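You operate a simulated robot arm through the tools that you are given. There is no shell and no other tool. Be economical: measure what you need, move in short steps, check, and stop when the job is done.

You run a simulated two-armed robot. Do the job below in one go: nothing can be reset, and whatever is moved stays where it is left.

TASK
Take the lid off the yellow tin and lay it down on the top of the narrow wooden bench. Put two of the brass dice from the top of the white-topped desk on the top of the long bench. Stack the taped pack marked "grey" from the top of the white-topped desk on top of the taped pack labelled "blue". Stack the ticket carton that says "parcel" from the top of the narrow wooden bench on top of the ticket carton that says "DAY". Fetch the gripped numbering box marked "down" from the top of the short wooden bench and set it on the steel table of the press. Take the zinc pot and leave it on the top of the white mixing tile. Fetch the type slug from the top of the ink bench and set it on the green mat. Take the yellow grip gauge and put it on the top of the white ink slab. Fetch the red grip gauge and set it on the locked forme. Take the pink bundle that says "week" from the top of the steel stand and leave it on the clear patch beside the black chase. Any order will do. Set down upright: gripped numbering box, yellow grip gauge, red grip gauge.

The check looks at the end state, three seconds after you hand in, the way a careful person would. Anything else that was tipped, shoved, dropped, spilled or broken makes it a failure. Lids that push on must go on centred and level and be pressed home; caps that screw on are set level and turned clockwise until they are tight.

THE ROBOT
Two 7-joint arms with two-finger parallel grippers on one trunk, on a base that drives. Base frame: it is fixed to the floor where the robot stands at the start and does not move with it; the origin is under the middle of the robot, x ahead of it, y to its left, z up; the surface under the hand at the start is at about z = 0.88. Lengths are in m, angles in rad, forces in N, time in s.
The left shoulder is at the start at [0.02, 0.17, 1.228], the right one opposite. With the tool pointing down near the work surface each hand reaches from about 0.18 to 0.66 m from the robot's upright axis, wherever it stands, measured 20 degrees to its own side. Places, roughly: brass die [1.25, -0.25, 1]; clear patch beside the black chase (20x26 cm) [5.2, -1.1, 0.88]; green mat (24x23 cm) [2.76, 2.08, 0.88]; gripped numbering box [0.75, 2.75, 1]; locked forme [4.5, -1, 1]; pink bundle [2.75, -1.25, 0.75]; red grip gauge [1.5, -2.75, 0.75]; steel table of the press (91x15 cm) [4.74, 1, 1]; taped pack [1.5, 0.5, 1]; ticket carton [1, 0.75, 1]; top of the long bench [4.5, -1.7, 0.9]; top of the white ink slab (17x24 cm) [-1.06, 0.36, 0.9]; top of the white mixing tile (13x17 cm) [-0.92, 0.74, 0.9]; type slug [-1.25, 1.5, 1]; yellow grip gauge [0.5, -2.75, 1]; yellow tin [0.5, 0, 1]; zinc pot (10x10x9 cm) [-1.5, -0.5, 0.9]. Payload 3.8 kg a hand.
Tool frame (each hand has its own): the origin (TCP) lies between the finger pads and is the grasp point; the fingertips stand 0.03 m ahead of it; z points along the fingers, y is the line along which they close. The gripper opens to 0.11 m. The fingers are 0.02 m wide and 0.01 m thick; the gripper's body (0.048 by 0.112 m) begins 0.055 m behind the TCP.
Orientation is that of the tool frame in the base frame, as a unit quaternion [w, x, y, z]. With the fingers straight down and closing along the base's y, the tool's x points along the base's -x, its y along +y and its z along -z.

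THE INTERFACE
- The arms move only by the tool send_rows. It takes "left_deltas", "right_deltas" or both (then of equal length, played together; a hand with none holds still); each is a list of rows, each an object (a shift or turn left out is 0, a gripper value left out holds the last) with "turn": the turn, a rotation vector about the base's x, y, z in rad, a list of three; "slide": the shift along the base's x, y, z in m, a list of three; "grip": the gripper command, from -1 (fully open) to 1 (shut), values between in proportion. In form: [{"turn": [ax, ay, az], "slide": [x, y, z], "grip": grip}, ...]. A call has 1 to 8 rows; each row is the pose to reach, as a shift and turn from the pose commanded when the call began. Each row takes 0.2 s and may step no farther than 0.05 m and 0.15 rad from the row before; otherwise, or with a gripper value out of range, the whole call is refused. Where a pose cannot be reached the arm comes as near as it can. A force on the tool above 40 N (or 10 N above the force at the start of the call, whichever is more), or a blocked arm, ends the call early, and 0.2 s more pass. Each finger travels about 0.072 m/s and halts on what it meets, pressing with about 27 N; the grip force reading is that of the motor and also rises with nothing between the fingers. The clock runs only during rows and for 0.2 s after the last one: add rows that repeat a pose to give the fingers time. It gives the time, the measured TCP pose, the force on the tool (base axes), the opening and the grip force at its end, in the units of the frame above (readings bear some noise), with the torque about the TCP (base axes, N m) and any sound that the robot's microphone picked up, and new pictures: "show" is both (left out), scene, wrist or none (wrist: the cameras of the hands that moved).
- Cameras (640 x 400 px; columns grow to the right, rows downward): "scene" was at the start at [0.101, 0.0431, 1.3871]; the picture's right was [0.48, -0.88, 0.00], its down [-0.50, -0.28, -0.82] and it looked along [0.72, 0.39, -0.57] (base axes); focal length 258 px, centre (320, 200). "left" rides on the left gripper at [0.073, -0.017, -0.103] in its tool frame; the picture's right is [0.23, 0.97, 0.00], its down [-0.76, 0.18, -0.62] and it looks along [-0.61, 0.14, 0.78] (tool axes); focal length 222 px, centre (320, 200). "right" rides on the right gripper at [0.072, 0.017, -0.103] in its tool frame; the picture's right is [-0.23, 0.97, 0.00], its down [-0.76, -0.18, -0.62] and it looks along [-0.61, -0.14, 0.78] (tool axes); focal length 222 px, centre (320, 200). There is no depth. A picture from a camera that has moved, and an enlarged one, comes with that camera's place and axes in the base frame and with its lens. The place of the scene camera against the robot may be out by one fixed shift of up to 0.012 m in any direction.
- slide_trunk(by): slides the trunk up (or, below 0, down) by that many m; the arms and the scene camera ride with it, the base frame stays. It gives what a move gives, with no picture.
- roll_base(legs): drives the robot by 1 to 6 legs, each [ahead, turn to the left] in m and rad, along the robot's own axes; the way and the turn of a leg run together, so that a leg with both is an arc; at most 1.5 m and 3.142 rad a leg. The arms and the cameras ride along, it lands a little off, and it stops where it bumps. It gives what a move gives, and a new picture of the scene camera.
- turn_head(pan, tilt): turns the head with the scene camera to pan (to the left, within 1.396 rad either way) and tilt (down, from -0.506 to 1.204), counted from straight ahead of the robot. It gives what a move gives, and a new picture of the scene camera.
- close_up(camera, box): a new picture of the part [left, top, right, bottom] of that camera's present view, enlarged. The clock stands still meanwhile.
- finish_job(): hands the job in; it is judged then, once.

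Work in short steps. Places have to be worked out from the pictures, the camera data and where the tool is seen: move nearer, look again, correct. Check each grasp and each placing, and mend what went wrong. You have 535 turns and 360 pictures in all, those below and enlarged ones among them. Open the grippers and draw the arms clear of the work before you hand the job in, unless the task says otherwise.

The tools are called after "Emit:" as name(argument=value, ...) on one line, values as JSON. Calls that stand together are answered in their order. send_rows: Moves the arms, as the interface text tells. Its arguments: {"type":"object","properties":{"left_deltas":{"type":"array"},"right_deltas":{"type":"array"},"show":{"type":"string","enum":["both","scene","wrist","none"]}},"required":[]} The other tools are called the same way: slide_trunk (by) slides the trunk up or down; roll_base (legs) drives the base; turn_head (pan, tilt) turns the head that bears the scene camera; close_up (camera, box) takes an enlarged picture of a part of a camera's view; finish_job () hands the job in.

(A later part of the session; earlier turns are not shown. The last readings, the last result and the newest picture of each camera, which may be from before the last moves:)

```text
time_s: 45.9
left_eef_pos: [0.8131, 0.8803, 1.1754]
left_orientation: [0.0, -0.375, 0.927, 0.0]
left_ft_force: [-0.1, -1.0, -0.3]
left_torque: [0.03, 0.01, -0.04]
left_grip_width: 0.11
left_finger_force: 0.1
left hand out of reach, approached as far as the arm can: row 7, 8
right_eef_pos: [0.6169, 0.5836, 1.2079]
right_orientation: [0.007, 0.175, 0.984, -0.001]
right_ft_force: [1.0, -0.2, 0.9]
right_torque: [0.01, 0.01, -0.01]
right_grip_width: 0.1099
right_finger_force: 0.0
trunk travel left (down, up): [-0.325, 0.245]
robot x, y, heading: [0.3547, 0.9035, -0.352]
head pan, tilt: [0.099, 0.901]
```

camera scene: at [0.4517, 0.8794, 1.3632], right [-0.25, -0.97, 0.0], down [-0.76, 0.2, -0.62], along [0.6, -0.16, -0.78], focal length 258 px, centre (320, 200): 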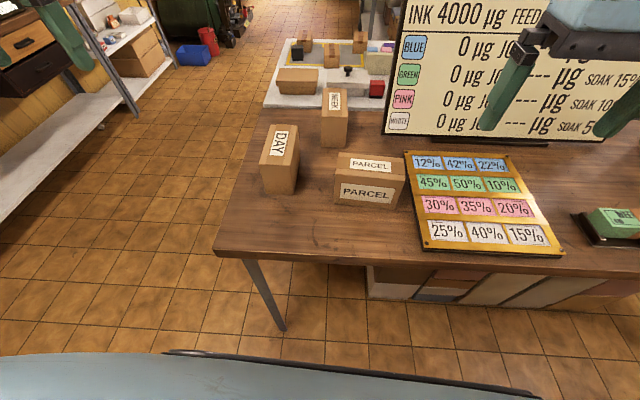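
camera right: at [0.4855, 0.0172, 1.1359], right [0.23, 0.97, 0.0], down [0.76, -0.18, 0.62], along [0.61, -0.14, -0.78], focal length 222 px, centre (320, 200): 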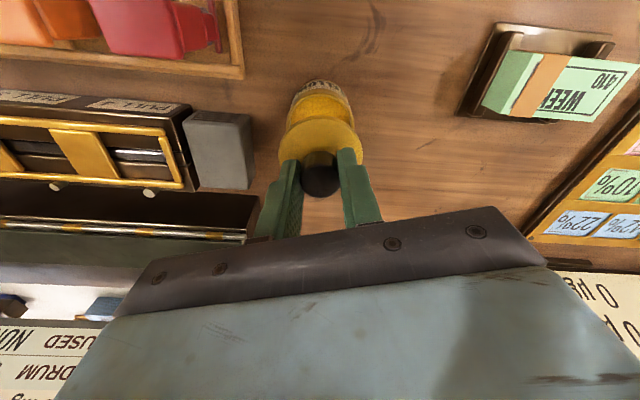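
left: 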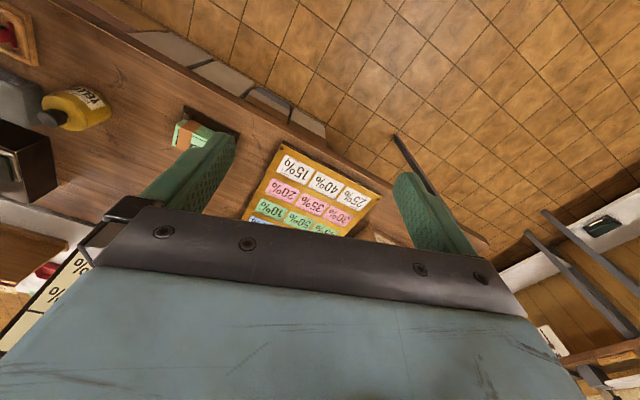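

Rotation works but the way inward lags. I try the rest of the move.

Emit:
send_rows(left_deltas=[{"turn": [0, 0, 0.1], "slide": [0.0, -0.03, 0.0]}, {"turn": [0, 0, 0.2], "slide": [0, -0.07, 0.0]}, {"turn": [0, 0, 0.3], "slide": [0.0, -0.11, 0]}, {"turn": [0, 0, 0.4], "slide": [0.0, -0.15, -0.0]}, {"turn": [0, 0, 0.44], "slide": [0.0, -0.19, 0]}], show="scene")

```text
time_s: 47.1
left_eef_pos: [0.7949, 0.8774, 1.1679]
left_orientation: [0.0, -0.562, 0.827, 0.0]
left_ft_force: [0.5, 0.1, 0.2]
left_torque: [-0.01, 0.01, 0.03]
left_grip_width: 0.1102
left_finger_force: 0.1
left hand out of reach, approached as far as the arm can: row 1, 2, 3, 4, 5
right_eef_pos: [0.6169, 0.5834, 1.2089]
right_orientation: [0.006, 0.175, 0.985, -0.001]
right_ft_force: [-0.2, -0.2, 0.4]
right_torque: [0.0, 0.0, 0.0]
right_grip_width: 0.1099
right_finger_force: 0.0
trunk travel left (down, up): [-0.325, 0.245]
robot x, y, heading: [0.3583, 0.9027, -0.358]
head pan, tilt: [0.099, 0.901]
camera scene: at [0.4516, 0.8794, 1.3631], right [-0.25, -0.97, 0.0], down [-0.76, 0.2, -0.62], along [0.6, -0.16, -0.78], focal length 258 px, centre (320, 200)
```

scene: 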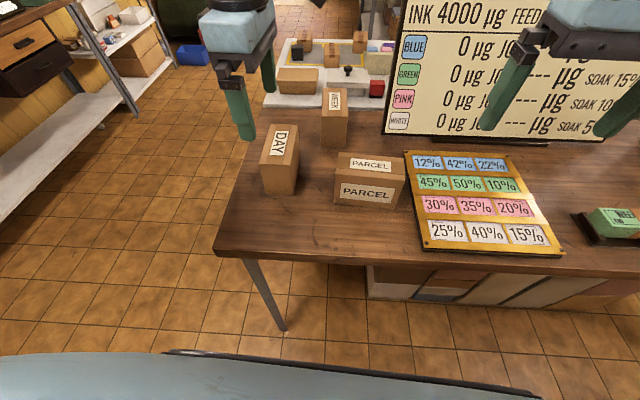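

The joint limit blocks that way round. I turn the hand the other way (−90° from neutral) instead.

Emit:
send_rows(left_deltas=[{"turn": [0, 0, -0.15]}, {"turn": [0, 0, -0.3]}, {"turn": [0, 0, -0.45]}, {"turn": [0, 0, -0.6]}, {"turn": [0, 0, -0.75]}, {"turn": [0, 0, -0.9]}, {"turn": [0, 0, -1.05]}, {"turn": [0, 0, -1.2]}], show="none")

Emit:
send_rows(left_deltas=[{"turn": [0, 0, -0.15], "slide": [0.0, -0.02, 0]}, {"turn": [0, 0, -0.3], "slide": [0, -0.04, 0]}, {"turn": [0, 0, -0.45], "slide": [0, -0.06, 0]}, {"turn": [0, 0, -0.6], "slide": [0, -0.08, 0]}, {"turn": [0, 0, -0.75], "slide": [0, -0.1, 0]}, {"turn": [0, 0, -0.9], "slide": [0, -0.12, 0]}, {"turn": [0, 0, -1.05], "slide": [0, -0.14, 0]}, {"turn": [0, 0, -1.2], "slide": [0, -0.16, 0]}], show="none")

```text
time_s: 48.9
left_eef_pos: [0.7909, 0.8788, 1.1672]
left_orientation: [0.0, -0.003, 1.0, 0.0]
left_ft_force: [-0.2, 0.4, 0.3]
left_torque: [-0.02, 0.02, -0.04]
left_grip_width: 0.1101
left_finger_force: 0.1
right_eef_pos: [0.6156, 0.583, 1.2095]
right_orientation: [0.005, 0.175, 0.985, -0.001]
right_ft_force: [1.0, -0.2, -0.3]
right_torque: [0.02, -0.01, -0.02]
right_grip_width: 0.1099
right_finger_force: 0.1
trunk travel left (down, up): [-0.325, 0.245]
robot x, y, heading: [0.354, 0.9017, -0.352]
head pan, tilt: [0.099, 0.901]
```

```text
time_s: 50.7
left_eef_pos: [0.7522, 0.879, 1.187]
left_orientation: [0.001, 0.559, 0.829, 0.001]
left_ft_force: [-0.2, 0.0, 1.3]
left_torque: [0.03, -0.05, 0.01]
left_grip_width: 0.11
left_finger_force: 0.1
left hand out of reach, approached as far as the arm can: row 1, 2, 3, 4, 5, 6, 7, 8
right_eef_pos: [0.6148, 0.5825, 1.2082]
right_orientation: [0.007, 0.175, 0.985, -0.001]
right_ft_force: [-0.3, -0.7, -0.2]
right_torque: [0.0, -0.04, 0.02]
right_grip_width: 0.1099
right_finger_force: 0.0
trunk travel left (down, up): [-0.325, 0.245]
robot x, y, heading: [0.3548, 0.9046, -0.352]
head pan, tilt: [0.099, 0.901]
```

Inward motion stops at the same place regardless of rotation. I look at what limits it.

Emit:
turn_head(pan=0.0, tilt=0.3)

```text
time_s: 51.7
left_eef_pos: [0.7556, 0.8803, 1.1856]
left_orientation: [0.0, 0.556, 0.831, 0.0]
left_ft_force: [0.2, 0.7, 0.1]
left_torque: [0.0, -0.03, 0.01]
left_grip_width: 0.1102
left_finger_force: 0.0
right_eef_pos: [0.6162, 0.5826, 1.209]
right_orientation: [0.006, 0.175, 0.984, -0.001]
right_ft_force: [-0.2, 0.1, -0.1]
right_torque: [-0.02, 0.03, 0.01]
right_grip_width: 0.1099
right_finger_force: 0.0
trunk travel left (down, up): [-0.325, 0.245]
robot x, y, heading: [0.3575, 0.9064, -0.353]
head pan, tilt: [0.0, 0.3]
camera scene: at [0.4662, 0.866, 1.4153], right [-0.35, -0.94, 0.0], down [-0.28, 0.1, -0.96], along [0.9, -0.33, -0.3], focal length 258 px, centre (320, 200)
```

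scene: 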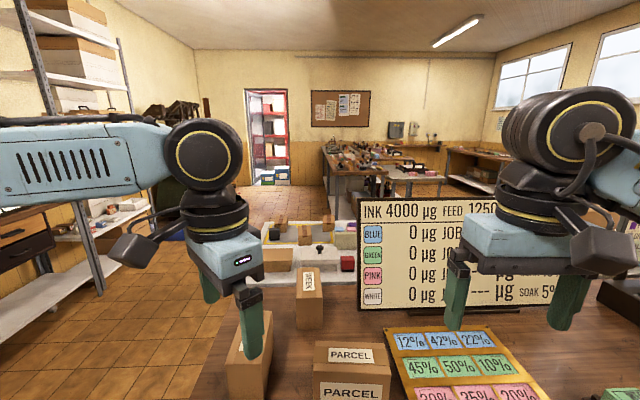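

Likely the arm is folded too tight there. I go down and outward first, then across, finishing the −90° turn.

Emit:
send_rows(left_deltas=[{"slide": [0.045, -0.015, 0]}, {"slide": [0.08, -0.03, -0.03]}, {"slide": [0.08, -0.03, -0.07]}, {"slide": [0.08, -0.06, -0.1]}, {"slide": [0.075, -0.1, -0.11]}, {"slide": [0.07, -0.14, -0.11]}, {"slide": [0.065, -0.18, -0.11]}, {"slide": [0.062, -0.198, -0.11]}], show="none")

```text
time_s: 53.5
left_eef_pos: [0.8013, 0.8814, 1.1007]
left_orientation: [0.001, 0.562, 0.827, 0.0]
left_ft_force: [0.2, 0.2, 0.0]
left_torque: [0.04, -0.03, -0.01]
left_grip_width: 0.11
left_finger_force: 0.0
left hand out of reach, approached as far as the arm can: row 1, 2, 3, 4, 5, 6, 7, 8
right_eef_pos: [0.616, 0.5834, 1.2096]
right_orientation: [0.006, 0.176, 0.984, -0.001]
right_ft_force: [0.6, -0.5, -1.1]
right_torque: [-0.02, 0.0, -0.02]
right_grip_width: 0.1099
right_finger_force: 0.0
trunk travel left (down, up): [-0.325, 0.245]
robot x, y, heading: [0.3537, 0.9056, -0.353]
head pan, tilt: [0.0, 0.3]
```

The left arm is best kept to its own side. I park it back left, and will use the right arm for the cartons.

Emit:
send_rows(left_deltas=[{"turn": [0, 0, 0.12], "slide": [0.0, 0.04, 0.015]}, {"turn": [0, 0, 0.24], "slide": [0.01, 0.08, 0.03]}, {"turn": [0, 0, 0.36], "slide": [0.02, 0.12, 0.05]}, {"turn": [0, 0, 0.48], "slide": [0.03, 0.16, 0.07]}, {"turn": [0, 0, 0.6], "slide": [0.04, 0.2, 0.09]}, {"turn": [0, 0, 0.72], "slide": [0.05, 0.23, 0.11]}, {"turn": [0, 0, 0.84], "slide": [0.06, 0.25, 0.12]}], right_deltas=[{"turn": [0, 0, -0.14], "slide": [0.03, 0.01, 0.0]}, {"turn": [0, 0, -0.28], "slide": [0.06, 0.02, 0]}, {"turn": [0, 0, -0.42], "slide": [0.09, 0.03, -0.02]}, {"turn": [0, 0, -0.56], "slide": [0.12, 0.04, -0.04]}, {"turn": [0, 0, -0.7], "slide": [0.15, 0.05, -0.06]}, {"turn": [0, 0, -0.84], "slide": [0.17, 0.06, -0.08]}, {"turn": [0, 0, -0.98], "slide": [0.19, 0.075, -0.1]}], show="none")

```text
time_s: 55.1
left_eef_pos: [0.8588, 1.1335, 1.2192]
left_orientation: [0.0, 0.175, 0.985, -0.001]
left_ft_force: [0.0, -0.3, 0.2]
left_torque: [0.01, -0.02, 0.0]
left_grip_width: 0.1098
left_finger_force: 0.0
right_eef_pos: [0.8052, 0.6592, 1.1088]
right_orientation: [0.005, 0.619, 0.785, -0.003]
right_ft_force: [0.0, -0.4, 0.4]
right_torque: [-0.05, 0.01, 0.0]
right_grip_width: 0.1101
right_finger_force: 0.1
trunk travel left (down, up): [-0.325, 0.245]
robot x, y, heading: [0.3567, 0.9073, -0.358]
head pan, tilt: [0.0, 0.3]
```

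Both moved as asked. I finish the right hand's −90° turn and centre it over PARCEL, then look.

Emit:
send_rows(right_deltas=[{"turn": [0, 0, -0.14], "slide": [0.004, 0.008, -0.01]}, {"turn": [0, 0, -0.28], "slide": [0.008, 0.015, -0.02]}, {"turn": [0, 0, -0.42], "slide": [0.01, 0.02, -0.03]}, {"turn": [0, 0, -0.59], "slide": [0.01, 0.02, -0.03]}], show="wrist")

Emit:
turn_head(pan=0.0, tilt=0.9)

```text
refused: row 4 steps farther than a row can; nothing moved
```

```text
time_s: 56.1
left_eef_pos: [0.8566, 1.1319, 1.2209]
left_orientation: [0.0, 0.175, 0.985, -0.001]
left_ft_force: [-0.1, 0.3, 0.0]
left_torque: [0.01, -0.02, -0.01]
left_grip_width: 0.1099
left_finger_force: 0.1
right_eef_pos: [0.8047, 0.6578, 1.1081]
right_orientation: [0.005, 0.618, 0.786, -0.004]
right_ft_force: [-0.8, -0.6, 0.4]
right_torque: [0.0, 0.04, 0.02]
right_grip_width: 0.11
right_finger_force: 0.1
trunk travel left (down, up): [-0.325, 0.245]
robot x, y, heading: [0.3573, 0.9034, -0.351]
head pan, tilt: [0.0, 0.901]
camera scene: at [0.4494, 0.8722, 1.3632], right [-0.35, -0.94, 0.0], down [-0.73, 0.27, -0.62], along [0.58, -0.22, -0.78], focal length 258 px, centre (320, 200)
```

scene: 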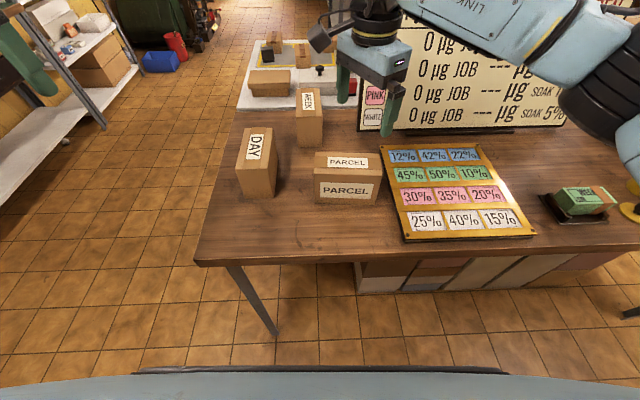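

I repeat with legal steps.

Emit:
send_rows(right_deltas=[{"turn": [0, 0, -0.145], "slide": [0.004, 0.008, -0.01]}, {"turn": [0, 0, -0.29], "slide": [0.008, 0.015, -0.02]}, {"turn": [0, 0, -0.435], "slide": [0.01, 0.02, -0.03]}, {"turn": [0, 0, -0.58], "slide": [0.01, 0.02, -0.03]}], show="wrist")

```text
time_s: 57.1
left_eef_pos: [0.857, 1.1325, 1.2199]
left_orientation: [0.0, 0.176, 0.984, 0.0]
left_ft_force: [0.4, -0.3, 0.2]
left_torque: [0.01, -0.01, -0.02]
left_grip_width: 0.11
left_finger_force: 0.0
right_eef_pos: [0.816, 0.6769, 1.0782]
right_orientation: [0.004, 0.818, 0.576, -0.006]
right_ft_force: [1.0, -0.2, 0.3]
right_torque: [0.02, -0.01, -0.02]
right_grip_width: 0.1101
right_finger_force: 0.1
trunk travel left (down, up): [-0.325, 0.245]
robot x, y, heading: [0.3524, 0.9032, -0.351]
head pan, tilt: [0.0, 0.901]
camera right: at [0.8572, 0.7414, 1.1814], right [0.84, -0.54, 0.0], down [-0.42, -0.65, 0.63], along [-0.34, -0.53, -0.77], focal length 222 px, centre (320, 200)
```

right: 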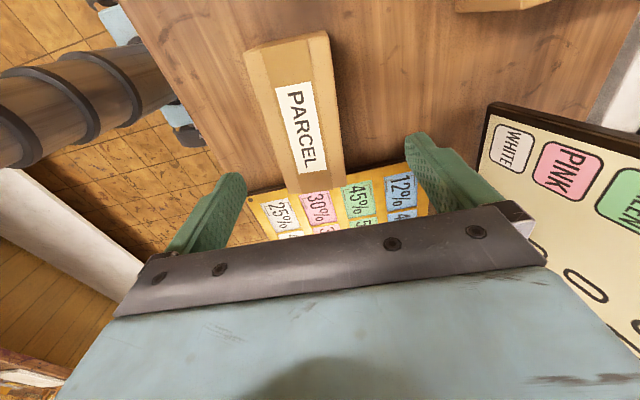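

PARCEL's top centre computes to (0.798, 0.679), turned ~4° more. I correct, descend to z 0.935 and grip.

Emit:
send_rows(right_deltas=[{"turn": [0, 0, -0.07], "slide": [-0.018, 0.002, 0.0]}, {"turn": [0, 0, -0.07], "slide": [-0.018, 0.002, -0.045]}, {"turn": [0, 0, -0.07], "slide": [-0.018, 0.002, -0.09]}, {"turn": [0, 0, -0.07], "slide": [-0.018, 0.002, -0.125]}, {"turn": [0, 0, -0.07], "slide": [-0.018, 0.002, -0.14], "grip": -1}, {"turn": [0, 0, -0.07], "slide": [-0.018, 0.002, -0.14], "grip": 1}, {"turn": [0, 0, -0.07], "slide": [-0.018, 0.002, -0.14], "grip": 1}, {"turn": [0, 0, -0.07], "slide": [-0.018, 0.002, -0.14], "grip": 1}], show="both")

```text
time_s: 58.9
left_eef_pos: [0.856, 1.1317, 1.2199]
left_orientation: [0.0, 0.175, 0.985, 0.0]
left_ft_force: [0.1, -1.0, 0.0]
left_torque: [-0.02, -0.02, -0.02]
left_grip_width: 0.1099
left_finger_force: 0.0
right_eef_pos: [0.7986, 0.6805, 0.9379]
right_orientation: [0.003, 0.837, 0.547, -0.005]
right_ft_force: [-0.3, 0.0, 0.5]
right_torque: [-0.02, -0.2, -0.02]
right_grip_width: 0.0681
right_finger_force: 26.6
trunk travel left (down, up): [-0.325, 0.245]
robot x, y, heading: [0.3566, 0.9038, -0.351]
head pan, tilt: [0.0, 0.901]
camera scene: at [0.4496, 0.8721, 1.3631], right [-0.35, -0.94, 0.0], down [-0.74, 0.27, -0.62], along [0.58, -0.21, -0.78], focal length 258 px, centre (320, 200)
camera right: at [0.8438, 0.7411, 1.0416], right [0.8, -0.6, 0.0], down [-0.46, -0.62, 0.63], along [-0.38, -0.51, -0.77], focal length 222 px, centre (320, 200)
```

scene: 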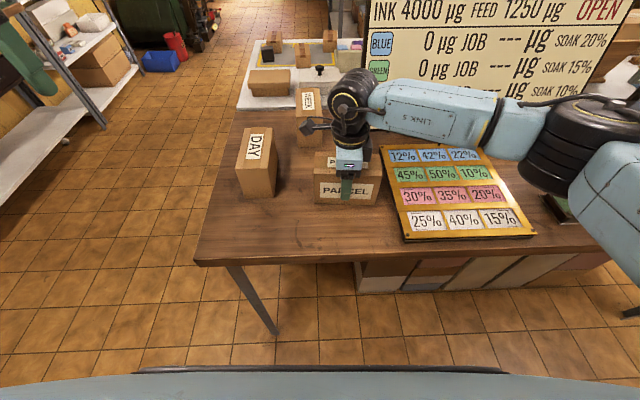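
right: 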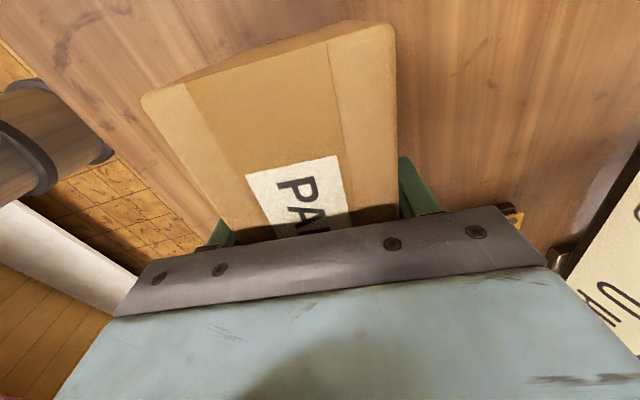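

Held (0.068 m). I lift 16 cm, then turn the robot left so DAY comes in front of the right arm.

Emit:
send_rows(right_deltas=[{"slide": [0, 0, 0.01]}, {"slide": [0, 0, 0.04]}, {"slide": [0, 0, 0.08]}, {"slide": [0, 0, 0.12]}, {"slide": [0, 0, 0.16]}], show="none")

Emit:
roll_base(legs=[[0, 0.39]])

```text
time_s: 60.1
left_eef_pos: [0.858, 1.1316, 1.2197]
left_orientation: [0.0, 0.175, 0.985, 0.0]
left_ft_force: [0.0, -0.1, -0.3]
left_torque: [0.0, 0.05, -0.01]
left_grip_width: 0.1099
left_finger_force: 0.2
right_eef_pos: [0.7983, 0.6808, 1.0985]
right_orientation: [0.002, 0.836, 0.549, -0.006]
right_ft_force: [0.6, 0.4, -7.1]
right_torque: [0.02, 0.01, -0.02]
right_grip_width: 0.068
right_finger_force: 27.0
trunk travel left (down, up): [-0.325, 0.245]
robot x, y, heading: [0.3604, 0.906, -0.358]
head pan, tilt: [0.0, 0.901]
```

```text
time_s: 61.7
left_eef_pos: [0.7342, 1.3053, 1.2194]
left_orientation: [0.0, -0.02, 1.0, 0.0]
left_ft_force: [-0.4, -0.2, 0.3]
left_torque: [0.02, 0.04, 0.0]
left_grip_width: 0.11
left_finger_force: 0.1
right_eef_pos: [0.85, 0.8673, 1.0987]
right_orientation: [0.004, 0.715, 0.699, -0.004]
right_ft_force: [0.2, 0.0, -6.7]
right_torque: [-0.01, 0.0, 0.02]
right_grip_width: 0.068
right_finger_force: 26.8
trunk travel left (down, up): [-0.325, 0.245]
robot x, y, heading: [0.3546, 0.9041, 0.038]
head pan, tilt: [0.0, 0.901]
camera scene: at [0.4556, 0.9096, 1.3631], right [0.04, -1.0, 0.0], down [-0.78, -0.03, -0.62], along [0.62, 0.02, -0.78], focal length 258 px, centre (320, 200)
```

scene: 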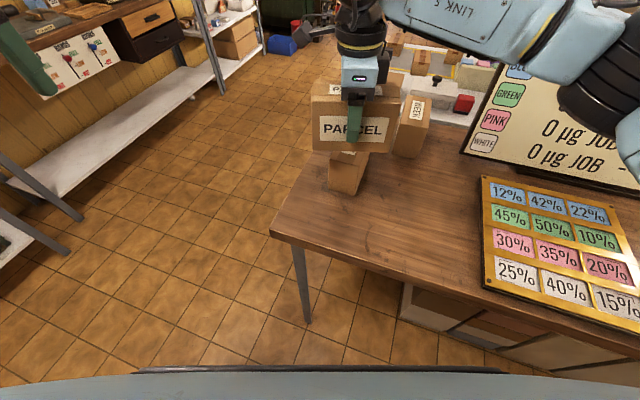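

I rotate the hand back so PARCEL lines up with DAY, moving above it, then inspect.

Emit:
send_rows(right_deltas=[{"turn": [0, 0, 0.15], "slide": [0.01, 0, 0]}, {"turn": [0, 0, 0.3], "slide": [0.02, 0, 0]}, {"turn": [0, 0, 0.45], "slide": [0.03, -0.002, 0]}, {"turn": [0, 0, 0.6], "slide": [0.04, -0.005, 0]}, {"turn": [0, 0, 0.75], "slide": [0.05, -0.008, 0]}, {"turn": [0, 0, 0.9], "slide": [0.06, -0.01, 0]}, {"turn": [0, 0, 1.05], "slide": [0.07, -0.01, 0]}, {"turn": [0, 0, 1.2], "slide": [0.07, -0.01, -0.02]}], show="scene")

Emit:
close_up(camera="scene", box=[260, 60, 460, 200])

```text
time_s: 63.5
left_eef_pos: [0.7346, 1.3038, 1.2193]
left_orientation: [0.0, -0.02, 1.0, 0.0]
left_ft_force: [0.1, -0.4, -0.8]
left_torque: [0.03, -0.03, 0.0]
left_grip_width: 0.11
left_finger_force: 0.1
right_eef_pos: [0.922, 0.8552, 1.0761]
right_orientation: [0.006, 0.193, 0.981, -0.002]
right_ft_force: [0.3, 0.0, -5.8]
right_torque: [0.01, 0.03, -0.01]
right_grip_width: 0.068
right_finger_force: 26.9
trunk travel left (down, up): [-0.325, 0.245]
robot x, y, heading: [0.3532, 0.9039, 0.036]
head pan, tilt: [0.0, 0.901]
camera scene: at [0.4563, 0.9087, 1.363], right [0.04, -1.0, 0.0], down [-0.78, -0.03, -0.62], along [0.62, 0.02, -0.78], focal length 258 px, centre (320, 200)
```

scene: 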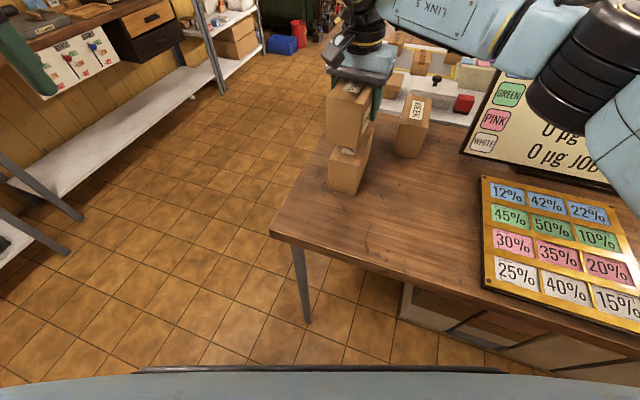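

```text
2.86 times, centred on (360, 130) of scene
camera zoom: at [0.4563, 0.9087, 1.363], right [0.04, -1.0, 0.0], down [-0.78, -0.03, -0.62], along [0.62, 0.02, -0.78], focal length 736 px, centre (206, 400)
```

zoom: 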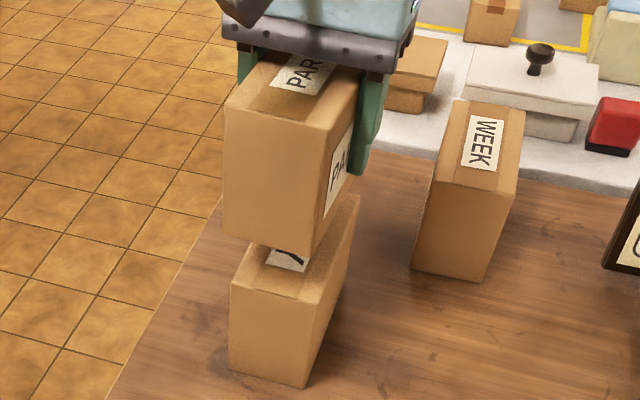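

PARCEL is nearly exactly over DAY (about 5 mm to trim). I trim, turn 0.05 rad, and lower close to contact.

Emit:
send_rows(right_deltas=[{"turn": [0, 0, 0.05], "slide": [0.002, -0.004, 0]}, {"turn": [0, 0, 0.05], "slide": [0.002, -0.004, -0.025]}, {"turn": [0, 0, 0.05], "slide": [0.002, -0.004, -0.04]}, {"turn": [0, 0, 0.05], "slide": [0.002, -0.004, -0.04]}], show="none")

Emit:
close_up(camera="scene", box=[260, 60, 460, 200])

```text
time_s: 64.5
left_eef_pos: [0.7331, 1.3061, 1.2193]
left_orientation: [0.0, -0.02, 1.0, -0.001]
left_ft_force: [0.1, -1.0, 0.7]
left_torque: [0.0, 0.02, -0.03]
left_grip_width: 0.1099
left_finger_force: 0.0
right_eef_pos: [0.9217, 0.8512, 1.0382]
right_orientation: [0.006, 0.17, 0.985, -0.001]
right_ft_force: [1.2, -0.3, -4.4]
right_torque: [0.0, 0.03, 0.04]
right_grip_width: 0.0681
right_finger_force: 27.4
trunk travel left (down, up): [-0.325, 0.245]
robot x, y, heading: [0.356, 0.9065, 0.035]
head pan, tilt: [0.0, 0.901]
```

```text
2.86 times, centred on (360, 130) of scene
camera zoom: at [0.4558, 0.9091, 1.3631], right [0.04, -1.0, 0.0], down [-0.78, -0.03, -0.62], along [0.62, 0.02, -0.78], focal length 736 px, centre (206, 400)
```

zoom: 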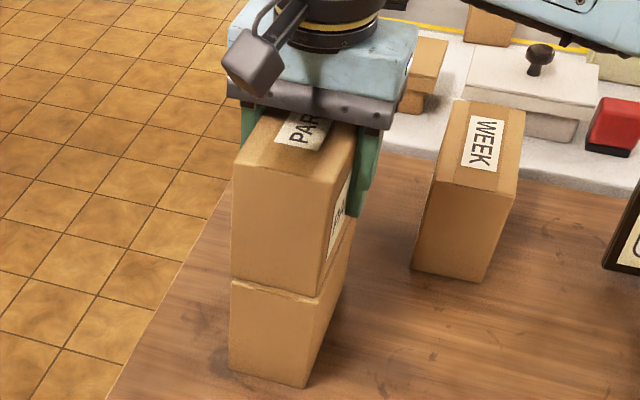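

Well aligned. I lower in 3 mm steps to contact.

Emit:
send_rows(right_deltas=[{"slide": [0, 0, -0.003]}, {"slide": [0, 0, -0.006]}, {"slide": [0, 0, -0.008]}], show="none")

```text
time_s: 65.3
left_eef_pos: [0.731, 1.3054, 1.2211]
left_orientation: [0.001, -0.02, 1.0, 0.0]
left_ft_force: [-0.6, 0.4, -0.2]
left_torque: [-0.02, -0.02, -0.05]
left_grip_width: 0.1101
left_finger_force: 0.1
right_eef_pos: [0.9212, 0.851, 1.0335]
right_orientation: [0.009, 0.171, 0.985, 0.0]
right_ft_force: [3.3, -2.0, 28.3]
right_torque: [-0.99, 0.36, 0.37]
right_grip_width: 0.0675
right_finger_force: 26.9
trunk travel left (down, up): [-0.325, 0.245]
robot x, y, heading: [0.3561, 0.9047, 0.038]
head pan, tilt: [0.0, 0.901]
```

Firm contact. I ease up 3 mm, open, and lift away.

Emit:
send_rows(right_deltas=[{"slide": [0, 0, 0.004]}, {"slide": [0, 0, 0.004], "grip": -0.4}, {"slide": [0, 0, 0.004], "grip": -1}, {"slide": [0, 0, 0.004], "grip": -1}, {"slide": [0, 0, 0.03], "grip": -1}, {"slide": [0, 0, 0.07]}, {"slide": [0, 0, 0.11]}, {"slide": [0, 0, 0.15]}], show="none")

Emit:
close_up(camera="scene", box=[260, 60, 460, 200])

```text
time_s: 67.1
left_eef_pos: [0.733, 1.306, 1.2199]
left_orientation: [0.001, -0.019, 1.0, 0.001]
left_ft_force: [0.2, 0.0, -0.5]
left_torque: [0.0, 0.01, 0.01]
left_grip_width: 0.1101
left_finger_force: 0.1
right_eef_pos: [0.9213, 0.8512, 1.1813]
right_orientation: [0.006, 0.17, 0.985, 0.0]
right_ft_force: [0.3, -0.2, -0.6]
right_torque: [0.0, 0.02, -0.03]
right_grip_width: 0.1099
right_finger_force: 0.1
trunk travel left (down, up): [-0.325, 0.245]
robot x, y, heading: [0.3531, 0.9042, 0.036]
head pan, tilt: [0.0, 0.901]
```

```text
2.86 times, centred on (360, 130) of scene
camera zoom: at [0.4548, 0.9094, 1.3632], right [0.04, -1.0, 0.0], down [-0.78, -0.03, -0.62], along [0.62, 0.02, -0.78], focal length 736 px, centre (206, 400)
```

zoom: 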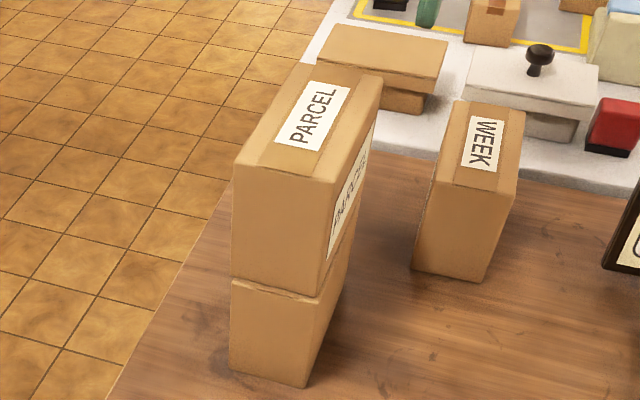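

Stack done. I retract the right hand and look left to plan the way round to the white-topped desk.

Emit:
send_rows(right_deltas=[{"slide": [-0.04, 0, 0.02]}, {"slide": [-0.08, -0.02, 0.03]}, {"slide": [-0.12, -0.04, 0.04]}, {"slide": [-0.15, -0.07, 0.04]}, {"slide": [-0.18, -0.1, 0.04]}], show="none")

Emit:
turn_head(pan=0.6, tilt=0.4)

Emit:
turn_head(pan=1.35, tilt=0.4)

Emit:
turn_head(pan=0.0, tilt=0.4)

```text
time_s: 68.3
left_eef_pos: [0.7322, 1.3042, 1.2198]
left_orientation: [0.001, -0.019, 1.0, 0.001]
left_ft_force: [0.4, 1.0, 1.0]
left_torque: [-0.03, 0.01, 0.02]
left_grip_width: 0.11
left_finger_force: 0.0
right_eef_pos: [0.742, 0.7501, 1.2206]
right_orientation: [0.007, 0.171, 0.985, -0.001]
right_ft_force: [-0.1, 0.9, -0.7]
right_torque: [0.01, -0.01, -0.02]
right_grip_width: 0.1098
right_finger_force: 0.1
trunk travel left (down, up): [-0.325, 0.245]
robot x, y, heading: [0.3561, 0.9048, 0.035]
head pan, tilt: [0.0, 0.901]
```

```text
time_s: 69.3
left_eef_pos: [0.7328, 1.3056, 1.2191]
left_orientation: [0.0, -0.02, 1.0, 0.0]
left_ft_force: [0.7, -0.5, -0.9]
left_torque: [0.01, -0.01, 0.02]
left_grip_width: 0.11
left_finger_force: 0.1
right_eef_pos: [0.7428, 0.7516, 1.2202]
right_orientation: [0.006, 0.17, 0.985, -0.001]
right_ft_force: [0.4, -0.1, -0.2]
right_torque: [0.02, 0.04, 0.02]
right_grip_width: 0.1102
right_finger_force: 0.0
trunk travel left (down, up): [-0.325, 0.245]
robot x, y, heading: [0.3604, 0.9047, 0.037]
head pan, tilt: [0.6, 0.4]
camera scene: at [0.4545, 0.9615, 1.4061], right [0.59, -0.8, 0.0], down [-0.31, -0.23, -0.92], along [0.74, 0.55, -0.39], focal length 258 px, centre (320, 200)
```

scene: 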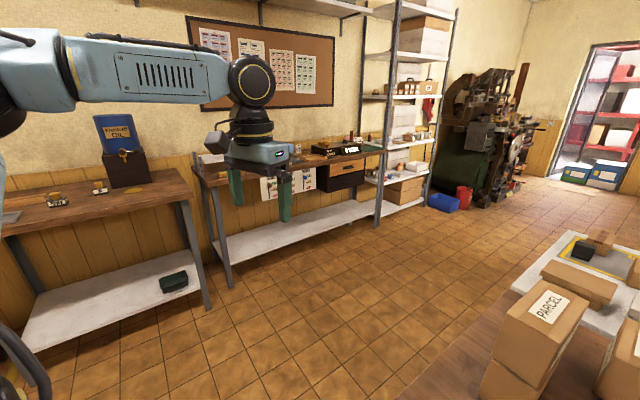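

```text
time_s: 70.4
left_eef_pos: [0.7331, 1.3038, 1.2202]
left_orientation: [0.0, -0.019, 1.0, 0.0]
left_ft_force: [-0.1, 0.2, -0.1]
left_torque: [0.0, 0.02, -0.02]
left_grip_width: 0.11
left_finger_force: 0.2
right_eef_pos: [0.7422, 0.7519, 1.2201]
right_orientation: [0.005, 0.171, 0.985, 0.0]
right_ft_force: [-0.3, -0.1, -0.2]
right_torque: [0.01, 0.05, -0.01]
right_grip_width: 0.1098
right_finger_force: 0.2
trunk travel left (down, up): [-0.325, 0.245]
robot x, y, heading: [0.3532, 0.9039, 0.038]
head pan, tilt: [1.349, 0.4]
camera scene: at [0.397, 0.9974, 1.4061], right [0.98, -0.18, 0.0], down [-0.07, -0.38, -0.92], along [0.17, 0.91, -0.39], focal length 258 px, centre (320, 200)
```

scene: 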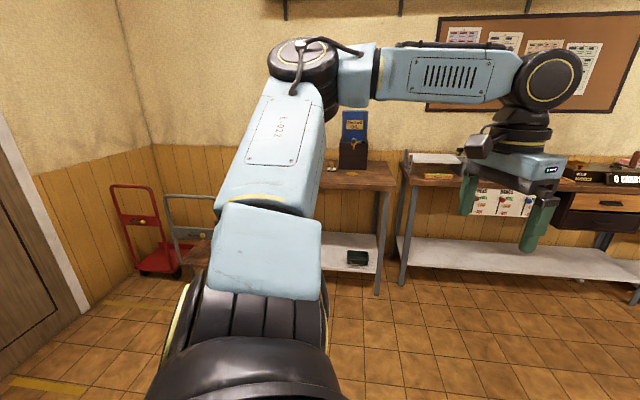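

```text
time_s: 71.9
left_eef_pos: [0.7337, 1.3054, 1.2199]
left_orientation: [0.0, -0.019, 1.0, 0.0]
left_ft_force: [0.2, -1.5, 1.0]
left_torque: [-0.01, -0.01, 0.04]
left_grip_width: 0.11
left_finger_force: 0.1
right_eef_pos: [0.743, 0.752, 1.2207]
right_orientation: [0.006, 0.17, 0.985, -0.001]
right_ft_force: [0.3, -0.2, -0.5]
right_torque: [-0.01, 0.02, 0.01]
right_grip_width: 0.1099
right_finger_force: 0.1
trunk travel left (down, up): [-0.325, 0.245]
robot x, y, heading: [0.3569, 0.9037, 0.036]
head pan, tilt: [0.0, 0.4]
camera scene: at [0.4725, 0.9098, 1.4061], right [0.04, -1.0, 0.0], down [-0.39, -0.01, -0.92], along [0.92, 0.03, -0.39], focal length 258 px, centre (320, 200)
```

scene: 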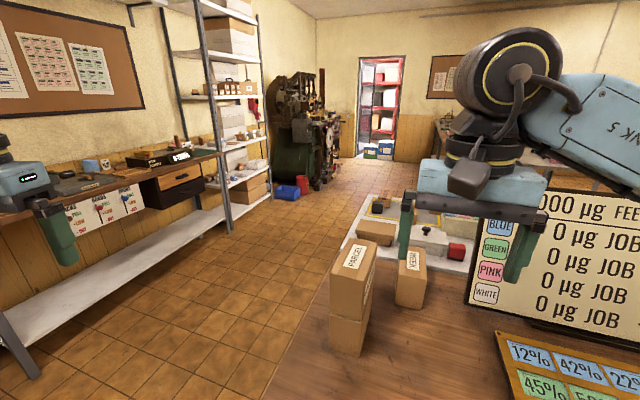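

Aisle is clear. The white desk's left end runs from about (1.30,0.86) to (1.87,0.66). I drive round to face it from its left end.

Emit:
roll_base(legs=[[0, 1.077], [0.776, 0], [0, -1.255], [1.06, 0], [0, -1.778]])

Emit:
turn_head(pan=0.0, tilt=0.75)

```text
time_s: 91.3
left_eef_pos: [1.9942, 0.9674, 1.2195]
left_orientation: [0.0, 0.815, 0.58, 0.0]
left_ft_force: [0.5, -0.2, -1.0]
left_torque: [-0.01, -0.03, 0.02]
left_grip_width: 0.1101
left_finger_force: 0.1
right_eef_pos: [1.4762, 1.1576, 1.2207]
right_orientation: [0.003, 0.909, 0.417, -0.006]
right_ft_force: [-0.5, 0.6, -1.4]
right_torque: [-0.03, -0.03, -0.03]
right_grip_width: 0.1099
right_finger_force: 0.0
trunk travel left (down, up): [-0.325, 0.245]
robot x, y, heading: [1.7581, 1.4643, -1.907]
head pan, tilt: [0.0, 0.4]
camera scene: at [1.7244, 1.3565, 1.4061], right [-0.94, 0.33, 0.0], down [0.13, 0.37, -0.92], along [-0.3, -0.87, -0.39], focal length 258 px, centre (320, 200)
```

scene: 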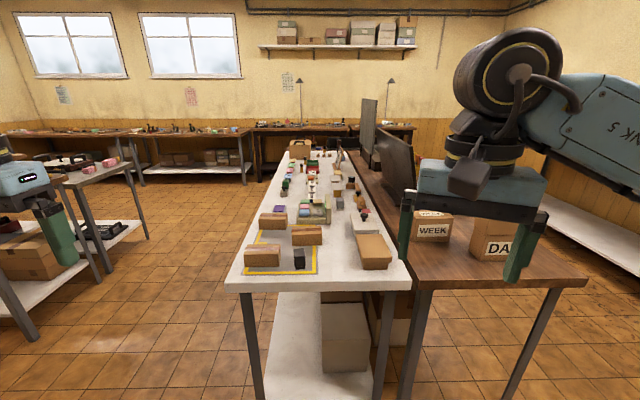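

```text
time_s: 92.1
left_eef_pos: [1.9955, 0.9679, 1.2198]
left_orientation: [0.0, 0.814, 0.581, 0.0]
left_ft_force: [0.1, -0.6, 0.1]
left_torque: [-0.03, 0.01, 0.02]
left_grip_width: 0.1099
left_finger_force: 0.1
right_eef_pos: [1.4758, 1.1591, 1.2207]
right_orientation: [0.003, 0.909, 0.416, -0.005]
right_ft_force: [-0.8, -0.2, 0.9]
right_torque: [-0.01, -0.03, 0.01]
right_grip_width: 0.1101
right_finger_force: 0.0
trunk travel left (down, up): [-0.325, 0.245]
robot x, y, heading: [1.7635, 1.4666, -1.906]
head pan, tilt: [0.0, 0.75]
camera scene: at [1.7277, 1.3657, 1.3751], right [-0.94, 0.33, 0.0], down [0.22, 0.64, -0.73], along [-0.24, -0.69, -0.68], focal length 258 px, centre (320, 200)
```

scene: 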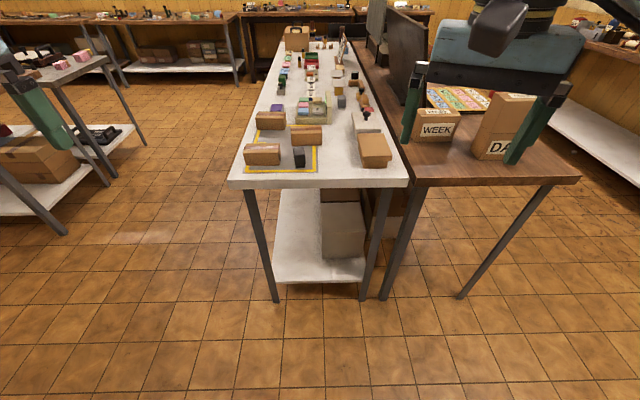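

I zoom in on the desk top.

Emit:
close_up(camera="scene", box=[220, 90, 400, 203])

Emit:
close_up(camera="scene", box=[250, 20, 390, 108])

```text
3.54 times, centred on (310, 146) of scene
camera zoom: at [1.7277, 1.3657, 1.3751], right [-0.94, 0.33, 0.0], down [0.22, 0.64, -0.73], along [-0.24, -0.69, -0.68], focal length 912 px, centre (355, 389)
```

zoom: 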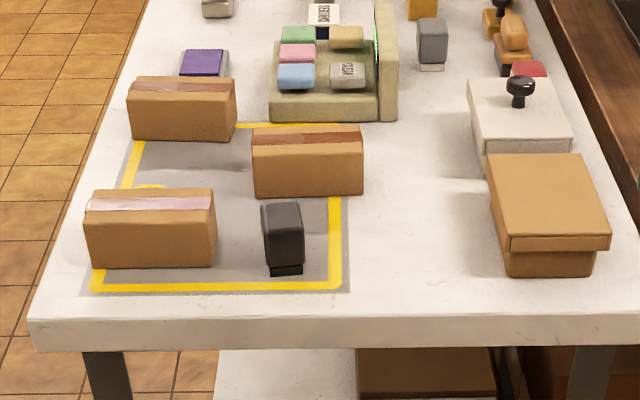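

```text
4.55 times, centred on (320, 64) of scene
camera zoom: at [1.7277, 1.3657, 1.3751], right [-0.94, 0.33, 0.0], down [0.22, 0.64, -0.73], along [-0.24, -0.69, -0.68], focal length 1172 px, centre (320, 818)
```

zoom: 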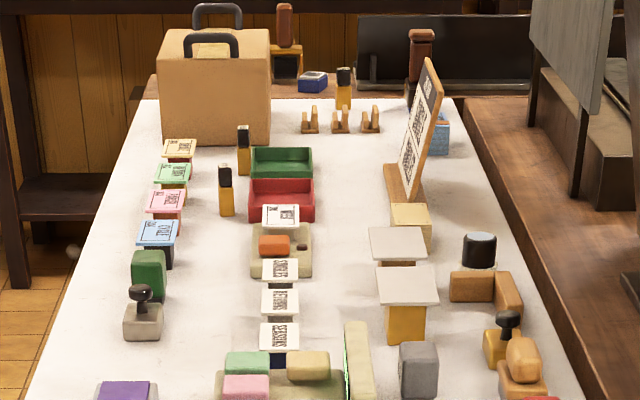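

The packs lie near the left end; reaching all is easiest from the desk's far long side. I drive round to about (2.14, 0.29) facing the desk.

Emit:
roll_base(legs=[[0, 0.97], [0.827, 0], [0, -0.847], [0.52, 0], [0, -1.69]])

Emit:
turn_head(pan=0.0, tilt=0.85)

```text
time_s: 108.0
left_eef_pos: [1.6374, 0.0558, 1.2196]
left_orientation: [-0.001, 0.985, -0.17, 0.0]
left_ft_force: [-0.2, -0.1, 0.7]
left_torque: [-0.02, 0.02, 0.0]
left_grip_width: 0.11
left_finger_force: 0.1
right_eef_pos: [1.8334, 0.573, 1.2215]
right_orientation: [-0.003, 0.936, -0.353, -0.005]
right_ft_force: [-0.4, 0.3, -0.1]
right_torque: [0.02, 0.01, 0.02]
right_grip_width: 0.1102
right_finger_force: 0.1
trunk travel left (down, up): [-0.325, 0.245]
robot x, y, heading: [2.136, 0.2885, 2.802]
head pan, tilt: [0.0, 0.75]
camera scene: at [2.0412, 0.3244, 1.375], right [0.34, 0.94, 0.0], down [0.64, -0.23, -0.73], along [-0.69, 0.25, -0.68], focal length 258 px, centre (320, 200)
```

scene: 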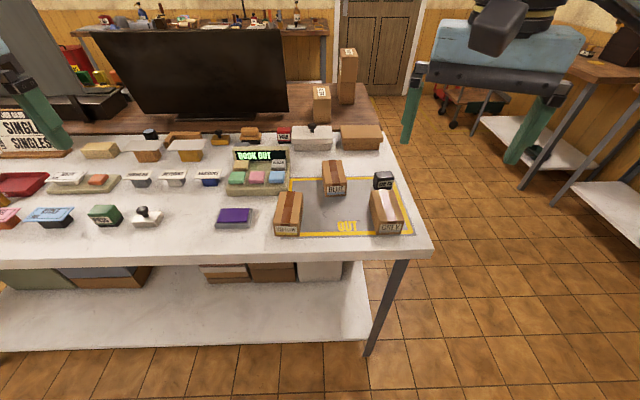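

```text
time_s: 108.6
left_eef_pos: [1.6375, 0.0566, 1.2199]
left_orientation: [0.0, 0.985, -0.171, -0.001]
left_ft_force: [-0.5, -0.4, -1.2]
left_torque: [-0.07, 0.01, 0.04]
left_grip_width: 0.1099
left_finger_force: 0.1
right_eef_pos: [1.8333, 0.5735, 1.221]
right_orientation: [-0.002, 0.936, -0.353, -0.005]
right_ft_force: [0.5, 0.9, 0.9]
right_torque: [0.02, -0.01, 0.0]
right_grip_width: 0.1104
right_finger_force: 0.0
trunk travel left (down, up): [-0.325, 0.245]
robot x, y, heading: [2.1393, 0.2865, 2.798]
head pan, tilt: [0.0, 0.85]
camera scene: at [2.0456, 0.3227, 1.367], right [0.34, 0.94, 0.0], down [0.71, -0.25, -0.66], along [-0.62, 0.22, -0.75], focal length 258 px, centre (320, 200)
```

scene: 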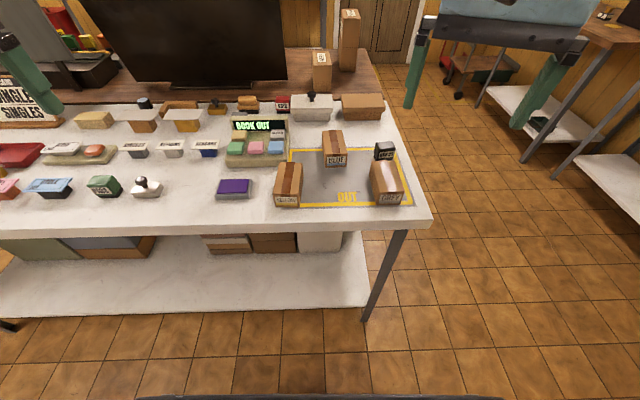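

Emit:
close_up(camera="scene", box=[200, 80, 440, 230])

Emit:
close_up(camera="scene", box=[0, 70, 240, 220])

```text
2.67 times, centred on (320, 155) of scene
camera zoom: at [2.0456, 0.3227, 1.367], right [0.34, 0.94, 0.0], down [0.71, -0.25, -0.66], along [-0.62, 0.22, -0.75], focal length 687 px, centre (320, 320)
```

zoom: 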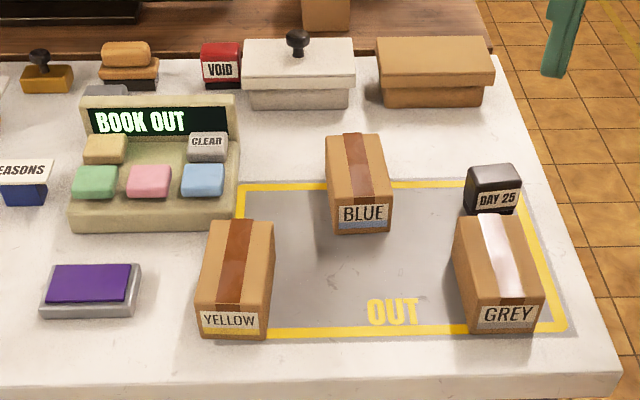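

```text
2.67 times, centred on (120, 145) of scene
camera zoom: at [2.0456, 0.3227, 1.367], right [0.34, 0.94, 0.0], down [0.71, -0.25, -0.66], along [-0.62, 0.22, -0.75], focal length 687 px, centre (853, 347)
```

zoom: 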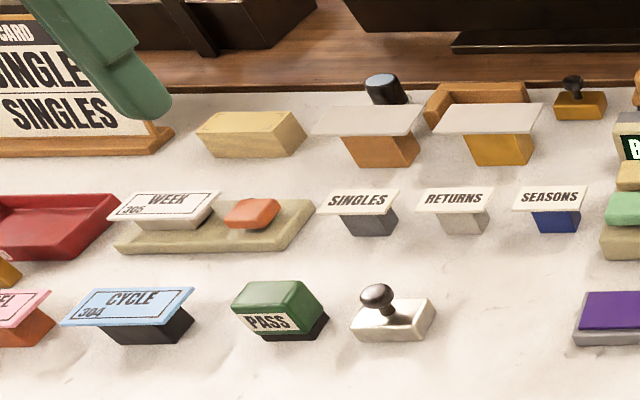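

GREY is the right-front pack, BLUE the one behind. I drive 0.14 m closer and re-square the right hand above GREY.

Emit:
roll_base(legs=[[0.14, 0]])

```text
time_s: 109.9
left_eef_pos: [1.5068, 0.103, 1.2186]
left_orientation: [0.0, 0.985, -0.171, 0.0]
left_ft_force: [0.1, -0.1, 0.2]
left_torque: [-0.02, -0.01, 0.06]
left_grip_width: 0.1103
left_finger_force: 0.1
right_eef_pos: [1.7031, 0.6205, 1.221]
right_orientation: [-0.002, 0.936, -0.352, -0.006]
right_ft_force: [-0.1, -0.2, -1.0]
right_torque: [-0.03, 0.01, 0.04]
right_grip_width: 0.1104
right_finger_force: 0.0
trunk travel left (down, up): [-0.325, 0.245]
robot x, y, heading: [2.0042, 0.3357, 2.799]
head pan, tilt: [0.0, 0.85]
camera scene: at [1.915, 0.3694, 1.3669], right [0.34, 0.94, 0.0], down [0.71, -0.25, -0.66], along [-0.62, 0.22, -0.75], focal length 258 px, centre (320, 200)
```

scene: 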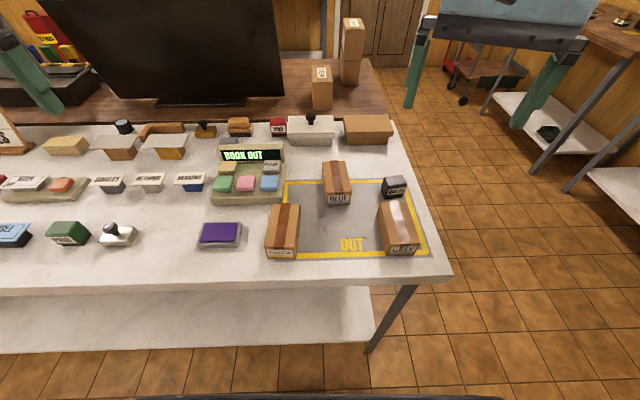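

I turn the right hand +0.38 and lower it over GREY for a wrist look.

Emit:
send_rows(right_deltas=[{"turn": [0, 0, 0.13], "slide": [-0.01, 0.008, -0.03]}, {"turn": [0, 0, 0.26], "slide": [-0.02, 0.016, -0.06]}, {"turn": [0, 0, 0.38], "slide": [-0.033, 0.025, -0.09]}], show="wrist")

```text
time_s: 110.7
left_eef_pos: [1.5082, 0.1031, 1.2195]
left_orientation: [0.0, 0.986, -0.17, 0.001]
left_ft_force: [-0.6, 0.1, 0.7]
left_torque: [0.01, 0.01, 0.0]
left_grip_width: 0.1098
left_finger_force: 0.2
right_eef_pos: [1.6709, 0.6461, 1.1299]
right_orientation: [0.0, 0.986, -0.169, -0.007]
right_ft_force: [1.2, 0.3, 0.6]
right_torque: [-0.01, 0.02, 0.02]
right_grip_width: 0.11
right_finger_force: 0.1
trunk travel left (down, up): [-0.325, 0.245]
robot x, y, heading: [2.0043, 0.3356, 2.797]
head pan, tilt: [0.0, 0.85]
camera right: at [1.735, 0.6057, 1.2331], right [-0.54, -0.84, 0.0], down [-0.65, 0.42, 0.63], along [-0.53, 0.34, -0.77], focal length 222 px, centre (320, 200)
```

right: 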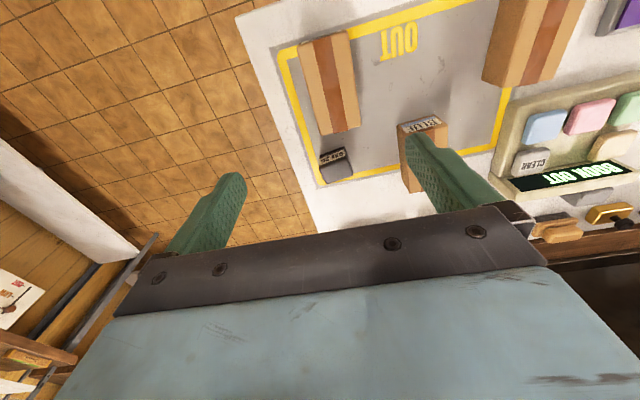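

GREY's top is about (1.68, 0.627). I centre and lower 6 cm, then look again to triangulate.

Emit:
send_rows(right_deltas=[{"slide": [0.008, -0.018, -0.03]}, {"slide": [0.008, -0.018, -0.07]}], show="wrist")

```text
time_s: 111.3
left_eef_pos: [1.5081, 0.103, 1.2204]
left_orientation: [0.0, 0.985, -0.17, -0.001]
left_ft_force: [0.1, -0.1, -0.2]
left_torque: [-0.01, 0.0, 0.0]
left_grip_width: 0.1099
left_finger_force: 0.0
right_eef_pos: [1.678, 0.6268, 1.0604]
right_orientation: [-0.001, 0.985, -0.17, -0.007]
right_ft_force: [-0.8, -0.5, 0.0]
right_torque: [0.01, 0.01, 0.04]
right_grip_width: 0.11
right_finger_force: 0.1
trunk travel left (down, up): [-0.325, 0.245]
robot x, y, heading: [2.0056, 0.3372, 2.801]
head pan, tilt: [0.0, 0.85]
camera right: at [1.7426, 0.5869, 1.1629], right [-0.54, -0.84, 0.0], down [-0.65, 0.42, 0.63], along [-0.53, 0.34, -0.77], focal length 222 px, centre (320, 200)
```

right: 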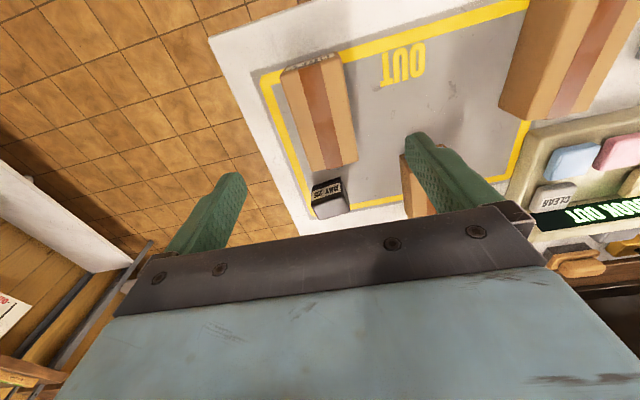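

Centre holds at about (1.676, 0.630). I lower to z 0.95 and check heights with the scene view.

Emit:
send_rows(right_deltas=[{"slide": [-0.001, 0.003, -0.04]}, {"slide": [-0.001, 0.003, -0.08]}, {"slide": [-0.001, 0.003, -0.11]}], show="none")

Emit:
close_up(camera="scene", box=[300, 130, 460, 270])

```text
time_s: 112.1
left_eef_pos: [1.509, 0.1029, 1.2191]
left_orientation: [0.001, 0.985, -0.17, -0.001]
left_ft_force: [-0.7, 0.1, 1.2]
left_torque: [-0.02, -0.01, -0.01]
left_grip_width: 0.1097
left_finger_force: 0.1
right_eef_pos: [1.6788, 0.6318, 0.9507]
right_orientation: [-0.001, 0.985, -0.17, -0.007]
right_ft_force: [-0.2, 0.2, -0.3]
right_torque: [-0.03, 0.01, 0.03]
right_grip_width: 0.1101
right_finger_force: 0.1
trunk travel left (down, up): [-0.325, 0.245]
robot x, y, heading: [2.0064, 0.3365, 2.799]
head pan, tilt: [0.0, 0.85]
```

```text
2.86 times, centred on (380, 200) of scene
camera zoom: at [1.916, 0.3693, 1.367], right [0.34, 0.94, 0.0], down [0.71, -0.25, -0.66], along [-0.62, 0.22, -0.75], focal length 736 px, centre (149, 200)
```

zoom: 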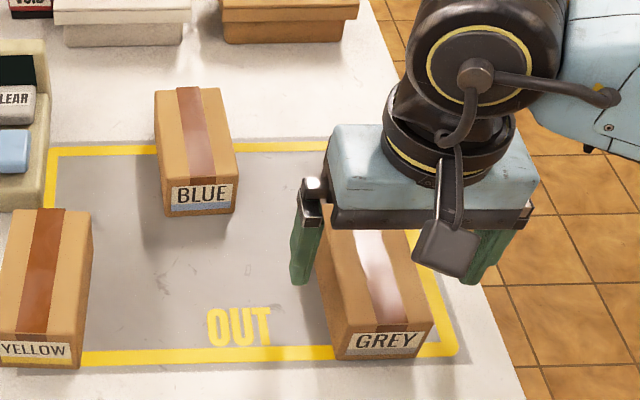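

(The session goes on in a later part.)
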